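You operate a simulated robot arm through the tools that you are given. There is no shell and no other tool. Be economical: measure what you need, move in short steps, check, and stop when the job is done.

Carry out the task below with a simulated robot arm. There is one attempt and no reset: what you move stays moved.

JOB
Put the coaster box on the blue saucer.
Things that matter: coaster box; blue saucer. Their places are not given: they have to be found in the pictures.

It is judged by the outcome, as a careful person would: the job done as asked, and still so three seconds after it is handed in. It fails if anything else is knocked over, pushed out of place, dropped, spilled or broken.

ROBOT AND FRAMES
A 7-joint arm with a two-finger parallel gripper, fixed in place. Base frame: the origin is at the foot of the arm, x ahead of it, y to its left, z up; the work surface is at about z = 0. Units: m, degrees, N and s.
With the tool pointing down near the work surface it reaches from about 0.22 to 0.58 m from the base axis. Its first joint turns from -66.0 to 66.0 degrees. Payload 2.5 kg.
Tool frame: the origin (TCP) lies between the finger pads and is the grasp point; the fingertips stand 0.023 m ahead of it; z points along the fingers, y is the line along which they close. The gripper opens to 0.094 m. The fingers are 0.038 m wide and 0.01 m thick; the gripper's body (0.054 by 0.096 m) begins 0.039 m behind the TCP.
Orientation is that of the tool frame in the base frame, as a unit quaternion [x, y, z, w]. With the fingers straight down and closing along the base's y, the tool's x points along the base's -x, its y along +y and its z along -z.

CONTROLS
- The arm moves only by the tool nudge_tool. Its argument "plan" is a list of rows, each an object (a shift or turn left out is 0, a gripper value left out holds the last) with "fingers": the gripper command, from -1 (fully open) to 1 (shut), values between in proportion; "travel": the shift along the tool's x, y, z in m, a list of three; "twist": the turn about the tool's z in degrees. In form: [{"fingers": fingers, "travel": [x, y, z], "twist": twist}, ...]. A call has 1 to 8 rows; each row shifts and turns the commanded pose from where the row before left it, along the tool's axes as they then stand. Rows are played at 5 a second. More than 0.05 m and 8.6 degrees between two rows, or a gripper value outside its range, and nothing of the call is played. A pose out of reach is approached as far as the arm can. The call stops where the force on the tool passes 40 N (or 10 N more than at its start, if that is more) or the arm is blocked; 0.2 s more then pass. The fingers move at their own pace (about 0.108 m/s each) and stop on an object; they squeeze with about 30 N. The grip force told is the motor's: it shows also when the fingers shut on nothing. Time passes only in rows, and 0.2 s behind the last, so rows that do not move let the fingers close. The reply holds the time, the measured pose of the TCP, the force on the tool along the base axes, the opening and the grip force, in the units named above and with some noise.
- Cameras (640 x 400 px; columns grow to the right, rows downward): "scene" is fixed at [0.1404, -0.4338, 0.5312]; the picture's right is [0.55, -0.84, 0.00], its down [-0.57, -0.37, -0.73] and it looks along [0.61, 0.40, -0.68] (base axes); focal length 291 px, centre (320, 200). "wrist" rides on the gripper at [-0.039, 0, -0.044] in the tool frame; the picture's right is [0.00, -1.00, 0.00], its down [0.97, 0.00, -0.24] and it looks along [0.24, 0.00, 0.97] (tool axes); focal length 218 px, centre (320, 200).
- get_image(camera): a new picture of that camera. The clock stands still meanwhile.
- pixel_to_xyz(camera, pixels): for up to 12 pixels [column, row] of the newest picture of that camera ("zoom" is the newest enlarged one), the place [x, y, z] in the base frame of the surface seen there, good to about 0.002 m. The clock stands still meanwhile.
- inspect(camera, box): a new picture of the part [left, top, right, bottom] of that camera's present view, enlarged. The clock stands still meanwhile.
- sign_off(): hands the job in; it is judged then, once.

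Go step by step. Measure first, check grasps and placings, and put right what went wrong. The budget is 60 turns and 20 pictures, counting those below and the enlarged ones. Unless the task says otherwise, let go and move clear before handing in, and close with one line.

The tools are called after "Call:" by a JSON object that holds its "fn" and its "kwargs". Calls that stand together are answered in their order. nudge_tool: Moves the arm, as the interface text tells. Its arguments: {"type":"object","properties":{"plan":{"type":"array","items":{"type":"object","properties":{"fingers":{"type":"number"},"travel":{"type":"array","items":{"type":"number"}},"twist":{"type":"number"}}}}},"required":["plan"]} The other tools are called the same way: get_image (camera) takes a picture; pixel_to_xyz (camera, pixels) gives the place of the surface under pixels of a picture; inspect (camera, box) takes an enlarged picture of a part of a camera's view; sign_off () hands the job in.

At the start:

```text
time: 0.0
tcp_pos: [0.3866, -0.1816, 0.2438]
ee_rot: [0.001, 1.0, 0.0, 0.0]
force: [-0.2, -0.7, 0.5]
finger_gap: 0.0939
gripper_force: 0.1
```

scene: 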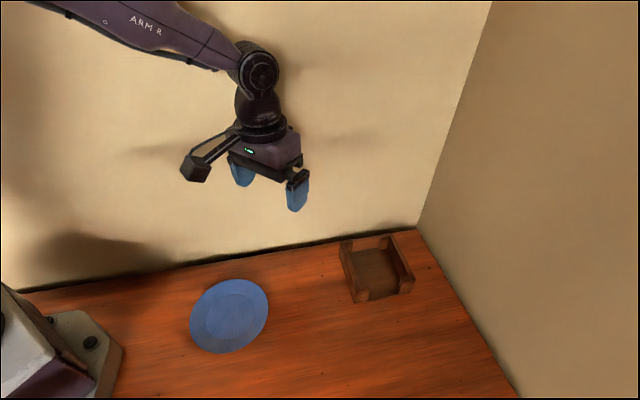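
wrist: 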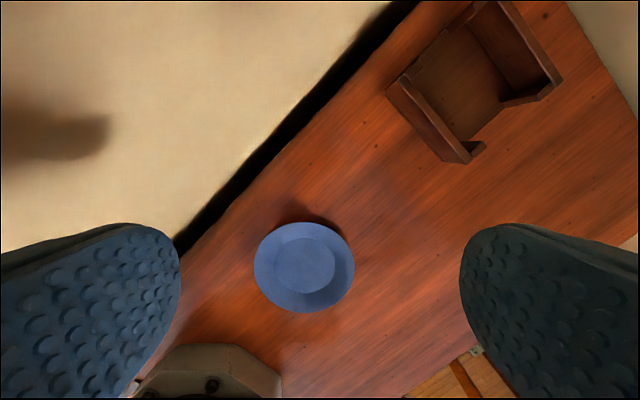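

The scene shows the open wooden coaster box near (377,270) and the blue saucer near (229,316). I'll enlarge the box and measure both.

Call:
{"fn": "inspect", "kwargs": {"camera": "wrist", "box": [360, 0, 600, 180]}}

Call:
{"fn": "inspect", "kwargs": {"camera": "scene", "box": [320, 215, 440, 315]}}

Call:
{"fn": "pixel_to_xyz", "kwargs": {"camera": "wrist", "pixels": [[304, 266], [256, 266], [352, 266], [304, 224], [304, 311], [388, 90], [468, 162], [482, 146], [561, 81], [455, 90], [530, 97], [375, 146]]}}

Call:
{"fn": "pixel_to_xyz", "kwargs": {"camera": "scene", "pixels": [[229, 316], [195, 320], [265, 305], [341, 243], [357, 292], [388, 236], [412, 278], [375, 270], [365, 294], [402, 284], [350, 240], [370, 245]]}}

```text
2.22 times, centred on (480, 90) of wrist
```

zoom: 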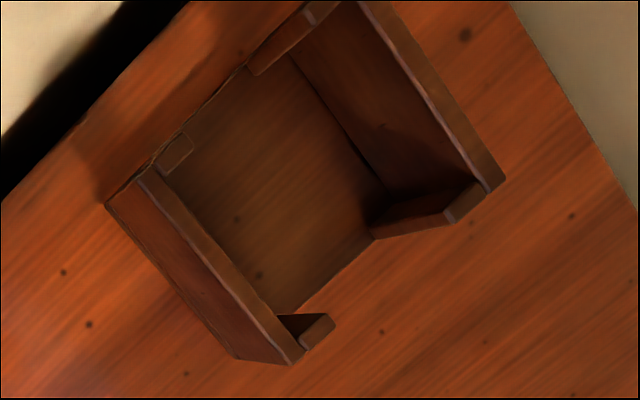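

```text
4.00 times, centred on (380, 265) of scene
```

zoom: 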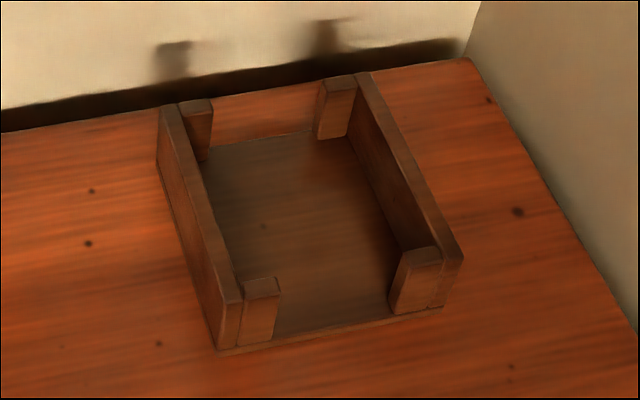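

```text
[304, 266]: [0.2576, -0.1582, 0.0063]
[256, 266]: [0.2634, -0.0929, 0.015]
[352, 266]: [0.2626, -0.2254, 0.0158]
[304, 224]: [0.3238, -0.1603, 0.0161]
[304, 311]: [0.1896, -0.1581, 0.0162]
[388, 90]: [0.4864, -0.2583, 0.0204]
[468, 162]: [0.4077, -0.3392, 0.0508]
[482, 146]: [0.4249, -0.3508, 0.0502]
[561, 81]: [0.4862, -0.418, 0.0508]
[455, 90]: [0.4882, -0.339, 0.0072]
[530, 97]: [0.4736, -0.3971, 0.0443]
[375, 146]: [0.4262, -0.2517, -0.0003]
```

```text
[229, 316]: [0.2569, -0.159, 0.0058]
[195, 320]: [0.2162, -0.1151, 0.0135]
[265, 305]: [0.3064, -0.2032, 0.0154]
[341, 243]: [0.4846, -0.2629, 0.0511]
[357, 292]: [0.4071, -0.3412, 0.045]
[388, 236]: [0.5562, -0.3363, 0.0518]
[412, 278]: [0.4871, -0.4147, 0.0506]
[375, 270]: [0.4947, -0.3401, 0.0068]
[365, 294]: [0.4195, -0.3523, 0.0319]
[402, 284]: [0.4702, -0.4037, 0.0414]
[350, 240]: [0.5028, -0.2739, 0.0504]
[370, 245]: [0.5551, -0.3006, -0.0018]
```

The box spans about 0.113 × 0.107 m, turned by 45° and centred near (0.484,-0.339). That is too wide to grip across, so I'll grip its near-left wall, mid at about (0.448,-0.303). First I'll check the room wall and the block sticking out of the gripper at (195,168).

Call:
{"fn": "get_image", "kwargs": {"camera": "scene"}}

Call:
{"fn": "pixel_to_xyz", "kwargs": {"camera": "scene", "pixels": [[195, 168], [185, 172], [205, 175], [250, 150], [243, 175], [297, 195], [340, 240], [250, 262], [100, 282], [340, 200], [250, 200], [420, 228]]}}

Call:
{"fn": "pixel_to_xyz", "kwargs": {"camera": "wrist", "pixels": [[400, 25], [415, 3], [300, 145], [300, 120], [200, 235], [250, 195], [220, 360], [270, 380], [200, 100], [580, 20]]}}

```text
15 pictures are left
```

scene: 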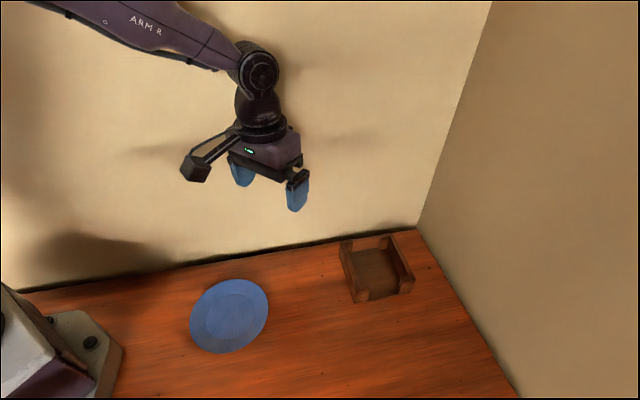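

```text
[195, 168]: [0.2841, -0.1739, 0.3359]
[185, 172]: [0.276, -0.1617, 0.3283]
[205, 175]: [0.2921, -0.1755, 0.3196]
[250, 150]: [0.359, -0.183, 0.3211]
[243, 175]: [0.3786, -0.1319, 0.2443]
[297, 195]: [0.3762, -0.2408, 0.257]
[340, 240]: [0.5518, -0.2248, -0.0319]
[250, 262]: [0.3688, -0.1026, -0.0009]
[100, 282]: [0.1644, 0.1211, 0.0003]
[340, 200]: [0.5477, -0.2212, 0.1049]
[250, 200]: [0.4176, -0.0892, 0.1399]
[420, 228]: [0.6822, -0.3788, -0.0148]
```

```text
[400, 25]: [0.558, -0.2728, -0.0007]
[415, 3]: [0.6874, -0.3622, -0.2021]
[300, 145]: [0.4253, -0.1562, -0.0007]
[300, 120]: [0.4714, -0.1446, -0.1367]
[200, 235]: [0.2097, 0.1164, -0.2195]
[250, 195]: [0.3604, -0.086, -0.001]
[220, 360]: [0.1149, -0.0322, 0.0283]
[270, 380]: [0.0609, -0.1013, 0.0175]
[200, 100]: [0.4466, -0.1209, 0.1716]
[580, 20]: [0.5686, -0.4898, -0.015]
```

The room wall lies along x+y≈0.327. The gripper's side block is about 0.10 m toward tool +x, so a twist of -45° points it away from the wall. I'll twist and move over the box wall while staying high.

Call:
{"fn": "nudge_tool", "kwargs": {"plan": [{"fingers": -1, "twist": -7.5}, {"twist": -7.5}, {"twist": -7.5}, {"twist": -7.5}, {"twist": -7.5}, {"twist": -7.5}, {"travel": [0.014, -0.043, 0.03]}, {"travel": [0.014, -0.043, 0.03]}]}}

Call:
{"fn": "nudge_tool", "kwargs": {"plan": [{"travel": [0.014, -0.043, 0.03]}, {}]}}

Call:
{"fn": "get_image", "kwargs": {"camera": "wrist"}}

```text
refused: row 7 steps farther than a row can; nothing moved
```

```text
refused: row 1 steps farther than a row can; nothing moved
```

```text
14 pictures are left
```

wrist: 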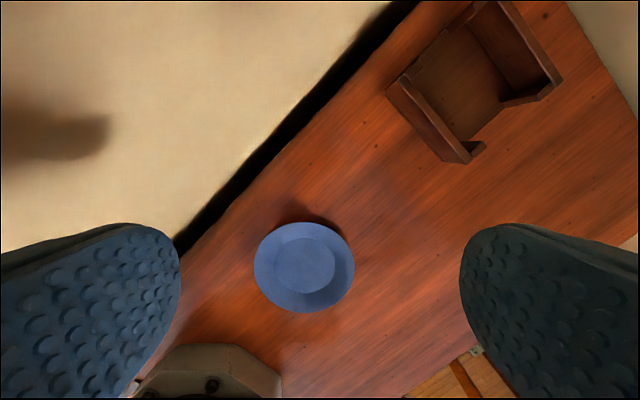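

The calls were refused because one step was slightly over 0.05 m, and nothing moved. I'll repeat them with smaller steps.

Call:
{"fn": "nudge_tool", "kwargs": {"plan": [{"fingers": -1, "twist": -7.5}, {"twist": -7.5}, {"twist": -7.5}, {"twist": -7.5}, {"twist": -7.5}, {"twist": -7.5}, {}]}}

Call:
{"fn": "nudge_tool", "kwargs": {"plan": [{"travel": [0.0106, -0.0323, 0.025]}, {"travel": [0.0106, -0.0323, 0.025]}, {"travel": [0.0106, -0.0323, 0.025]}, {"travel": [0.0106, -0.0323, 0.025]}, {}, {}]}}

Call:
{"fn": "get_image", "kwargs": {"camera": "wrist"}}

```text
time: 1.6
tcp_pos: [0.3857, -0.181, 0.2438]
ee_rot: [-0.383, 0.924, 0.0, 0.0]
force: [0.2, -1.0, 0.8]
finger_gap: 0.0938
gripper_force: 0.0
```

```text
time: 3.0
tcp_pos: [0.4479, -0.3015, 0.1428]
ee_rot: [-0.383, 0.924, 0.0, 0.0]
force: [-0.1, 0.9, -0.4]
finger_gap: 0.0941
gripper_force: 0.1
```

```text
13 pictures are left
```

wrist: 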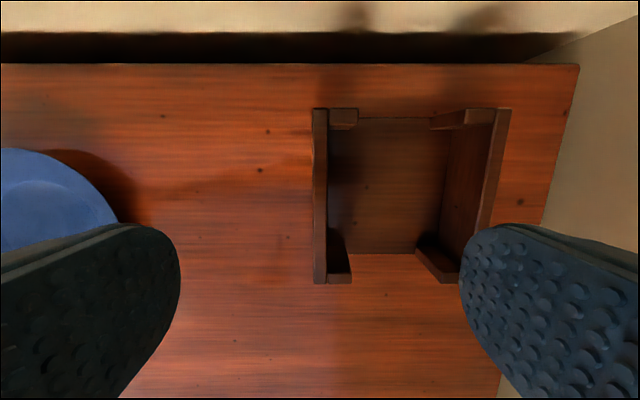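

The box wall sits at columns 313–328, upright in the view and centred between the fingers. I'll measure its ends, posts and the far wall.

Call:
{"fn": "pixel_to_xyz", "kwargs": {"camera": "wrist", "pixels": [[320, 111], [320, 279], [320, 200], [340, 120], [340, 277], [505, 112], [470, 240], [390, 190], [355, 120], [348, 277]]}}

```text
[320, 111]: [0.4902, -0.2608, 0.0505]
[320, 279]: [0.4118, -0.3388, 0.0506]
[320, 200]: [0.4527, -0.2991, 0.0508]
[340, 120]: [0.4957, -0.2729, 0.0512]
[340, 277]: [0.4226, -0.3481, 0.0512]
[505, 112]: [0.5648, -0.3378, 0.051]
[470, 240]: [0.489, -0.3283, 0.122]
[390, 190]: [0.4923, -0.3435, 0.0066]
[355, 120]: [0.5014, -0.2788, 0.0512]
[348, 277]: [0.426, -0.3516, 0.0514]
```

The wall midpoint is (0.451,-0.300), with its top at z 0.051 and the box floor at 0.007. I'll correct a few mm and descend to TCP z≈0.037.

Call:
{"fn": "nudge_tool", "kwargs": {"plan": [{"travel": [-0.0034, -0.0008, 0.03]}, {"travel": [0, 0, 0.03]}, {"travel": [0, 0, 0.025]}, {"travel": [0, 0, 0.021]}, {}, {}]}}

Call:
{"fn": "get_image", "kwargs": {"camera": "wrist"}}

```text
time: 4.4
tcp_pos: [0.4513, -0.3001, 0.0378]
ee_rot: [-0.383, 0.924, -0.001, 0.001]
force: [0.5, 0.1, 0.0]
finger_gap: 0.0942
gripper_force: 0.1
```

```text
12 pictures are left
```

wrist: 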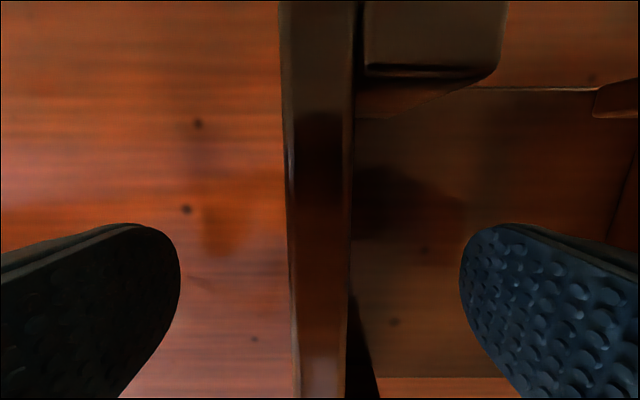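

The wall is between the fingers, clear of the posts and floor. I'll close.

Call:
{"fn": "nudge_tool", "kwargs": {"plan": [{"fingers": 1}, {"fingers": 1}, {"fingers": 1}, {"fingers": 1}, {"fingers": 1}]}}

```text
time: 5.6
tcp_pos: [0.4513, -0.2998, 0.0379]
ee_rot: [-0.382, 0.924, 0.0, 0.0]
force: [-0.2, 1.2, 0.4]
finger_gap: 0.0099
gripper_force: 30.1
```

The fingers have gripped the wall (gap 0.0099 m, 30 N). I'll lift it slowly.

Call:
{"fn": "nudge_tool", "kwargs": {"plan": [{"travel": [0, 0, -0.01]}, {"travel": [0, 0, -0.015]}, {"travel": [0, 0, -0.02]}, {"travel": [0, 0, -0.025]}, {}, {}]}}

Call:
{"fn": "get_image", "kwargs": {"camera": "scene"}}

```text
time: 7.0
tcp_pos: [0.4503, -0.3002, 0.1083]
ee_rot: [-0.383, 0.924, 0.0, 0.0]
force: [-0.3, -0.3, -2.0]
finger_gap: 0.0099
gripper_force: 30.0
```

```text
11 pictures are left
```

scene: 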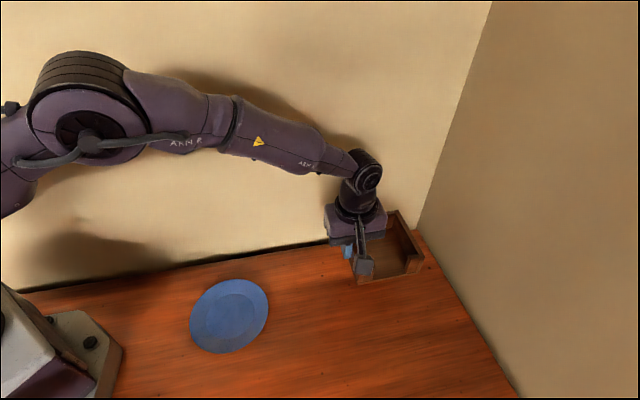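

The box is held level and clear of the table. I'll carry it so its centre goes from (0.488,-0.337) to the saucer centre (0.257,-0.159).

Call:
{"fn": "nudge_tool", "kwargs": {"plan": [{"travel": [0.002, 0.015, 0]}, {"travel": [0.004, 0.03, 0]}, {"travel": [0.005, 0.035, 0]}, {"travel": [0.005, 0.035, 0]}, {"travel": [0.004, 0.03, 0]}, {}]}}

Call:
{"fn": "nudge_tool", "kwargs": {"plan": [{"travel": [0.004, 0.03, 0]}, {"travel": [0.004, 0.035, 0]}, {"travel": [0.005, 0.035, 0]}, {"travel": [0.003, 0.029, 0]}, {"travel": [0.0015, 0.015, 0]}, {}, {}]}}

Call:
{"fn": "get_image", "kwargs": {"camera": "scene"}}

Call:
{"fn": "get_image", "kwargs": {"camera": "wrist"}}

```text
time: 8.4
tcp_pos: [0.3319, -0.213, 0.1101]
ee_rot: [-0.383, 0.924, 0.0, 0.001]
force: [0.2, -0.6, -1.5]
finger_gap: 0.0097
gripper_force: 30.2
```

```text
time: 10.0
tcp_pos: [0.2201, -0.1235, 0.108]
ee_rot: [-0.383, 0.924, -0.002, 0.0]
force: [-0.1, -0.8, -1.4]
finger_gap: 0.0097
gripper_force: 30.4
```

```text
10 pictures are left
```

scene: 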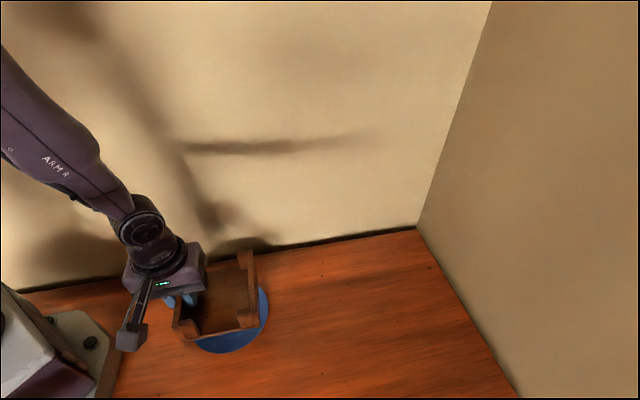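

```text
9 pictures are left
```

wrist: 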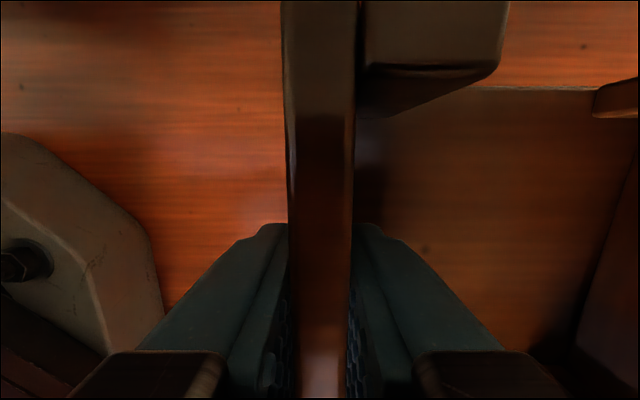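

The box hangs above the saucer. I'll measure its top corners in the scene to confirm centring before lowering.

Call:
{"fn": "inspect", "kwargs": {"camera": "scene", "box": [150, 235, 290, 365]}}

Call:
{"fn": "pixel_to_xyz", "kwargs": {"camera": "scene", "pixels": [[240, 253], [251, 252], [252, 312], [245, 315], [188, 324], [178, 325], [225, 343]]}}

```text
3.08 times, centred on (220, 300) of scene
```

zoom: 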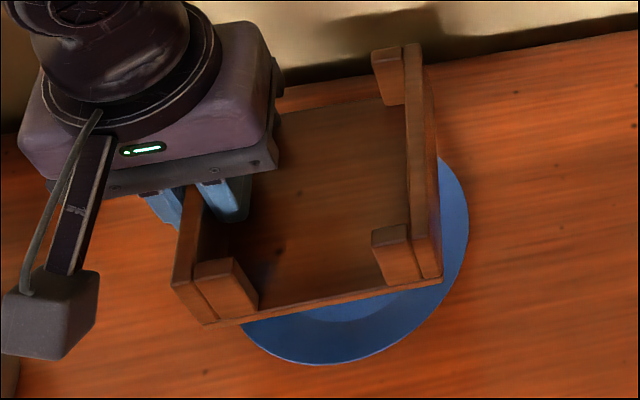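

```text
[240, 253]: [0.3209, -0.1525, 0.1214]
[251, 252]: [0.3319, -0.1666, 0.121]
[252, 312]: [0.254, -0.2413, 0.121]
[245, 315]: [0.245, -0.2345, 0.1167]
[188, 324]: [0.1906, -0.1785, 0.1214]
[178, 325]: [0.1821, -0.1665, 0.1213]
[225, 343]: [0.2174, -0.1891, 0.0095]
```

I'll take the corners directly from the zoomed picture, which is clearer.

Call:
{"fn": "pixel_to_xyz", "kwargs": {"camera": "zoom", "pixels": [[412, 48], [419, 46], [418, 234], [426, 238], [180, 282], [190, 288], [440, 276], [206, 322], [215, 318], [465, 220], [320, 362]]}}

```text
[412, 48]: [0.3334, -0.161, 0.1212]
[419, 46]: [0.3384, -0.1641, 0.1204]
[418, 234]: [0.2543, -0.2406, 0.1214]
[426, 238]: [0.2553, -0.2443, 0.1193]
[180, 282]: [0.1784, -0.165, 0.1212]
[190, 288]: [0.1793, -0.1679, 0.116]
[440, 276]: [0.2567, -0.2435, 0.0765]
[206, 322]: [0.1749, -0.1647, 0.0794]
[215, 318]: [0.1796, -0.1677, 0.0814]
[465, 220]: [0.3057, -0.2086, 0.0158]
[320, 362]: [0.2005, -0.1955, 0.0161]
```

The box centre is about (0.256,-0.163) and level, and the saucer centre is (0.257,-0.159). I'll shift 4 mm and lower to just above the rim (z 0.016).

Call:
{"fn": "nudge_tool", "kwargs": {"plan": [{"travel": [-0.0035, 0.002, 0.012]}, {"travel": [0, 0, 0.016]}, {"travel": [0, 0, 0.014]}, {"travel": [0, 0, 0.008]}, {}, {}]}}

Call:
{"fn": "nudge_tool", "kwargs": {"plan": [{"travel": [0, 0, 0.002]}, {"travel": [0, 0, 0.002]}, {}]}}

```text
time: 11.4
tcp_pos: [0.2204, -0.1199, 0.0573]
ee_rot: [-0.382, 0.924, 0.0, 0.0]
force: [-0.3, -0.7, -2.0]
finger_gap: 0.01
gripper_force: 29.8
```

```text
time: 12.2
tcp_pos: [0.2211, -0.1194, 0.0548]
ee_rot: [-0.383, 0.924, -0.001, 0.0]
force: [-3.7, 1.8, 31.0]
finger_gap: 0.0098
gripper_force: 30.5
```

Contact came at TCP z≈0.055 with 31 N upward, so the box is on the rim. I'll ease off 2 mm and see what the force does before releasing.

Call:
{"fn": "nudge_tool", "kwargs": {"plan": [{"travel": [0, 0, -0.0015]}, {}, {}]}}

```text
time: 13.0
tcp_pos: [0.2199, -0.1175, 0.0557]
ee_rot: [-0.382, 0.924, -0.001, 0.0]
force: [-0.4, 0.2, -1.3]
finger_gap: 0.01
gripper_force: 29.5
```

The force has dropped to about the box's own weight, so it is nearly touching the rim. I'll open the fingers gently.

Call:
{"fn": "nudge_tool", "kwargs": {"plan": [{"travel": [0, 0, 0.0006], "fingers": 1}, {"fingers": -0.7}, {"fingers": -0.4}, {"fingers": -0.4}, {}]}}

Call:
{"fn": "get_image", "kwargs": {"camera": "wrist"}}

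```text
time: 14.2
tcp_pos: [0.2216, -0.1187, 0.0548]
ee_rot: [-0.382, 0.924, 0.0, 0.0]
force: [0.2, -1.4, 0.6]
finger_gap: 0.0654
gripper_force: 0.1
```

```text
7 pictures are left
```

wrist: 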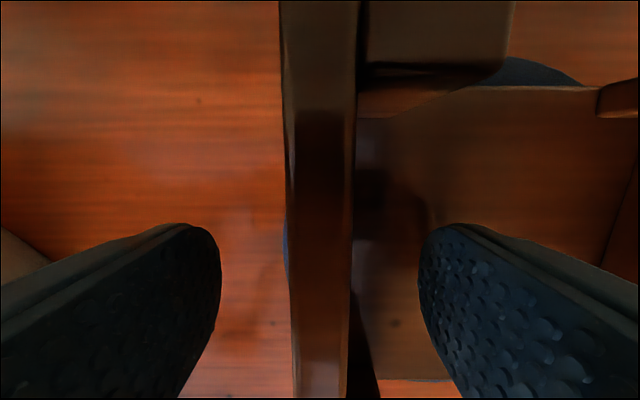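

The fingers are free on both sides of the wall and the box is sitting steady. I'll retreat straight up and look.

Call:
{"fn": "nudge_tool", "kwargs": {"plan": [{"travel": [0, 0, -0.015]}, {"travel": [0, 0, -0.03]}, {"travel": [0, 0, -0.04]}, {"travel": [0, 0, -0.04]}, {"travel": [0, 0, -0.03]}, {}, {}]}}

Call:
{"fn": "inspect", "kwargs": {"camera": "scene", "box": [150, 235, 290, 365]}}

Call:
{"fn": "get_image", "kwargs": {"camera": "wrist"}}

Call:
{"fn": "pixel_to_xyz", "kwargs": {"camera": "wrist", "pixels": [[320, 111], [320, 200], [400, 200]]}}

```text
time: 15.8
tcp_pos: [0.2201, -0.1188, 0.2105]
ee_rot: [-0.382, 0.924, 0.0, 0.0]
force: [-0.1, 0.4, 0.7]
finger_gap: 0.0655
gripper_force: 0.0
```

```text
3.08 times, centred on (220, 300) of scene
```

zoom: 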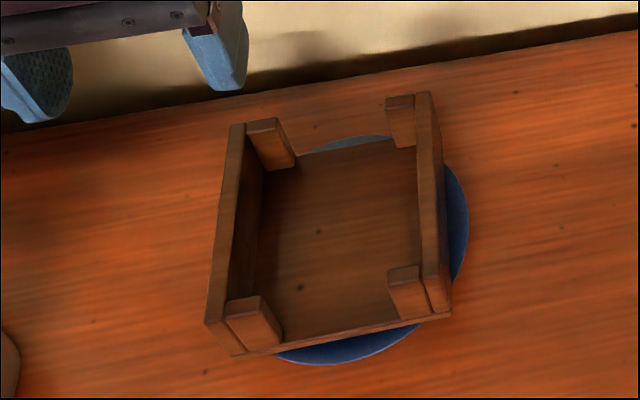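

```text
5 pictures are left
```

wrist: 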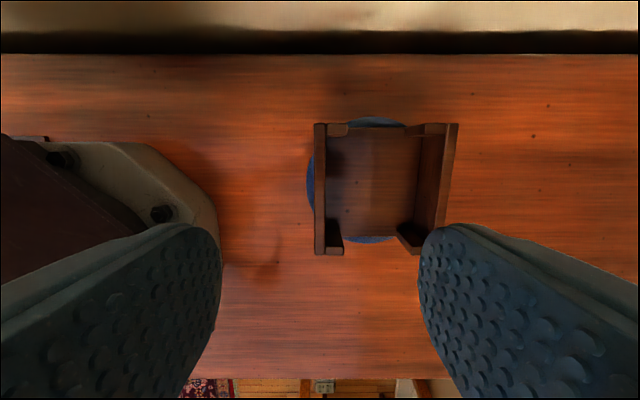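

```text
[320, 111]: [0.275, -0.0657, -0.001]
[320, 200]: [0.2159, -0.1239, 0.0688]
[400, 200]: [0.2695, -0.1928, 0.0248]
```

The box is resting on the saucer. One quick check that it's level, centred, and that the saucer hasn't moved.

Call:
{"fn": "pixel_to_xyz", "kwargs": {"camera": "zoom", "pixels": [[238, 127], [212, 318], [425, 95], [436, 308], [465, 230], [330, 362], [345, 143], [240, 310], [400, 280]]}}

```text
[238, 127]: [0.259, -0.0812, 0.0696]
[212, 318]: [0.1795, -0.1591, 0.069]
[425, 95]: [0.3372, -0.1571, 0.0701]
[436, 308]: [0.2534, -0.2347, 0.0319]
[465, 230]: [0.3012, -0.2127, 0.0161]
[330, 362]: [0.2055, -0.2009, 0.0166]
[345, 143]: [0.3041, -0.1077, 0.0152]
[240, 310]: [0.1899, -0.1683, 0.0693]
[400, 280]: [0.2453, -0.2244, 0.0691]
```

The box top reads z 0.069–0.070 at every corner measured, and its centre (0.258,-0.158) matches the saucer's, which hasn't moved. The gripper is clear, so I'm handing in.

Call:
{"fn": "sign_off", "kwargs": {}}

```text
The job is handed in.
```

The coaster box is on the blue saucer, level and centred, the gripper is clear, and nothing else was disturbed.
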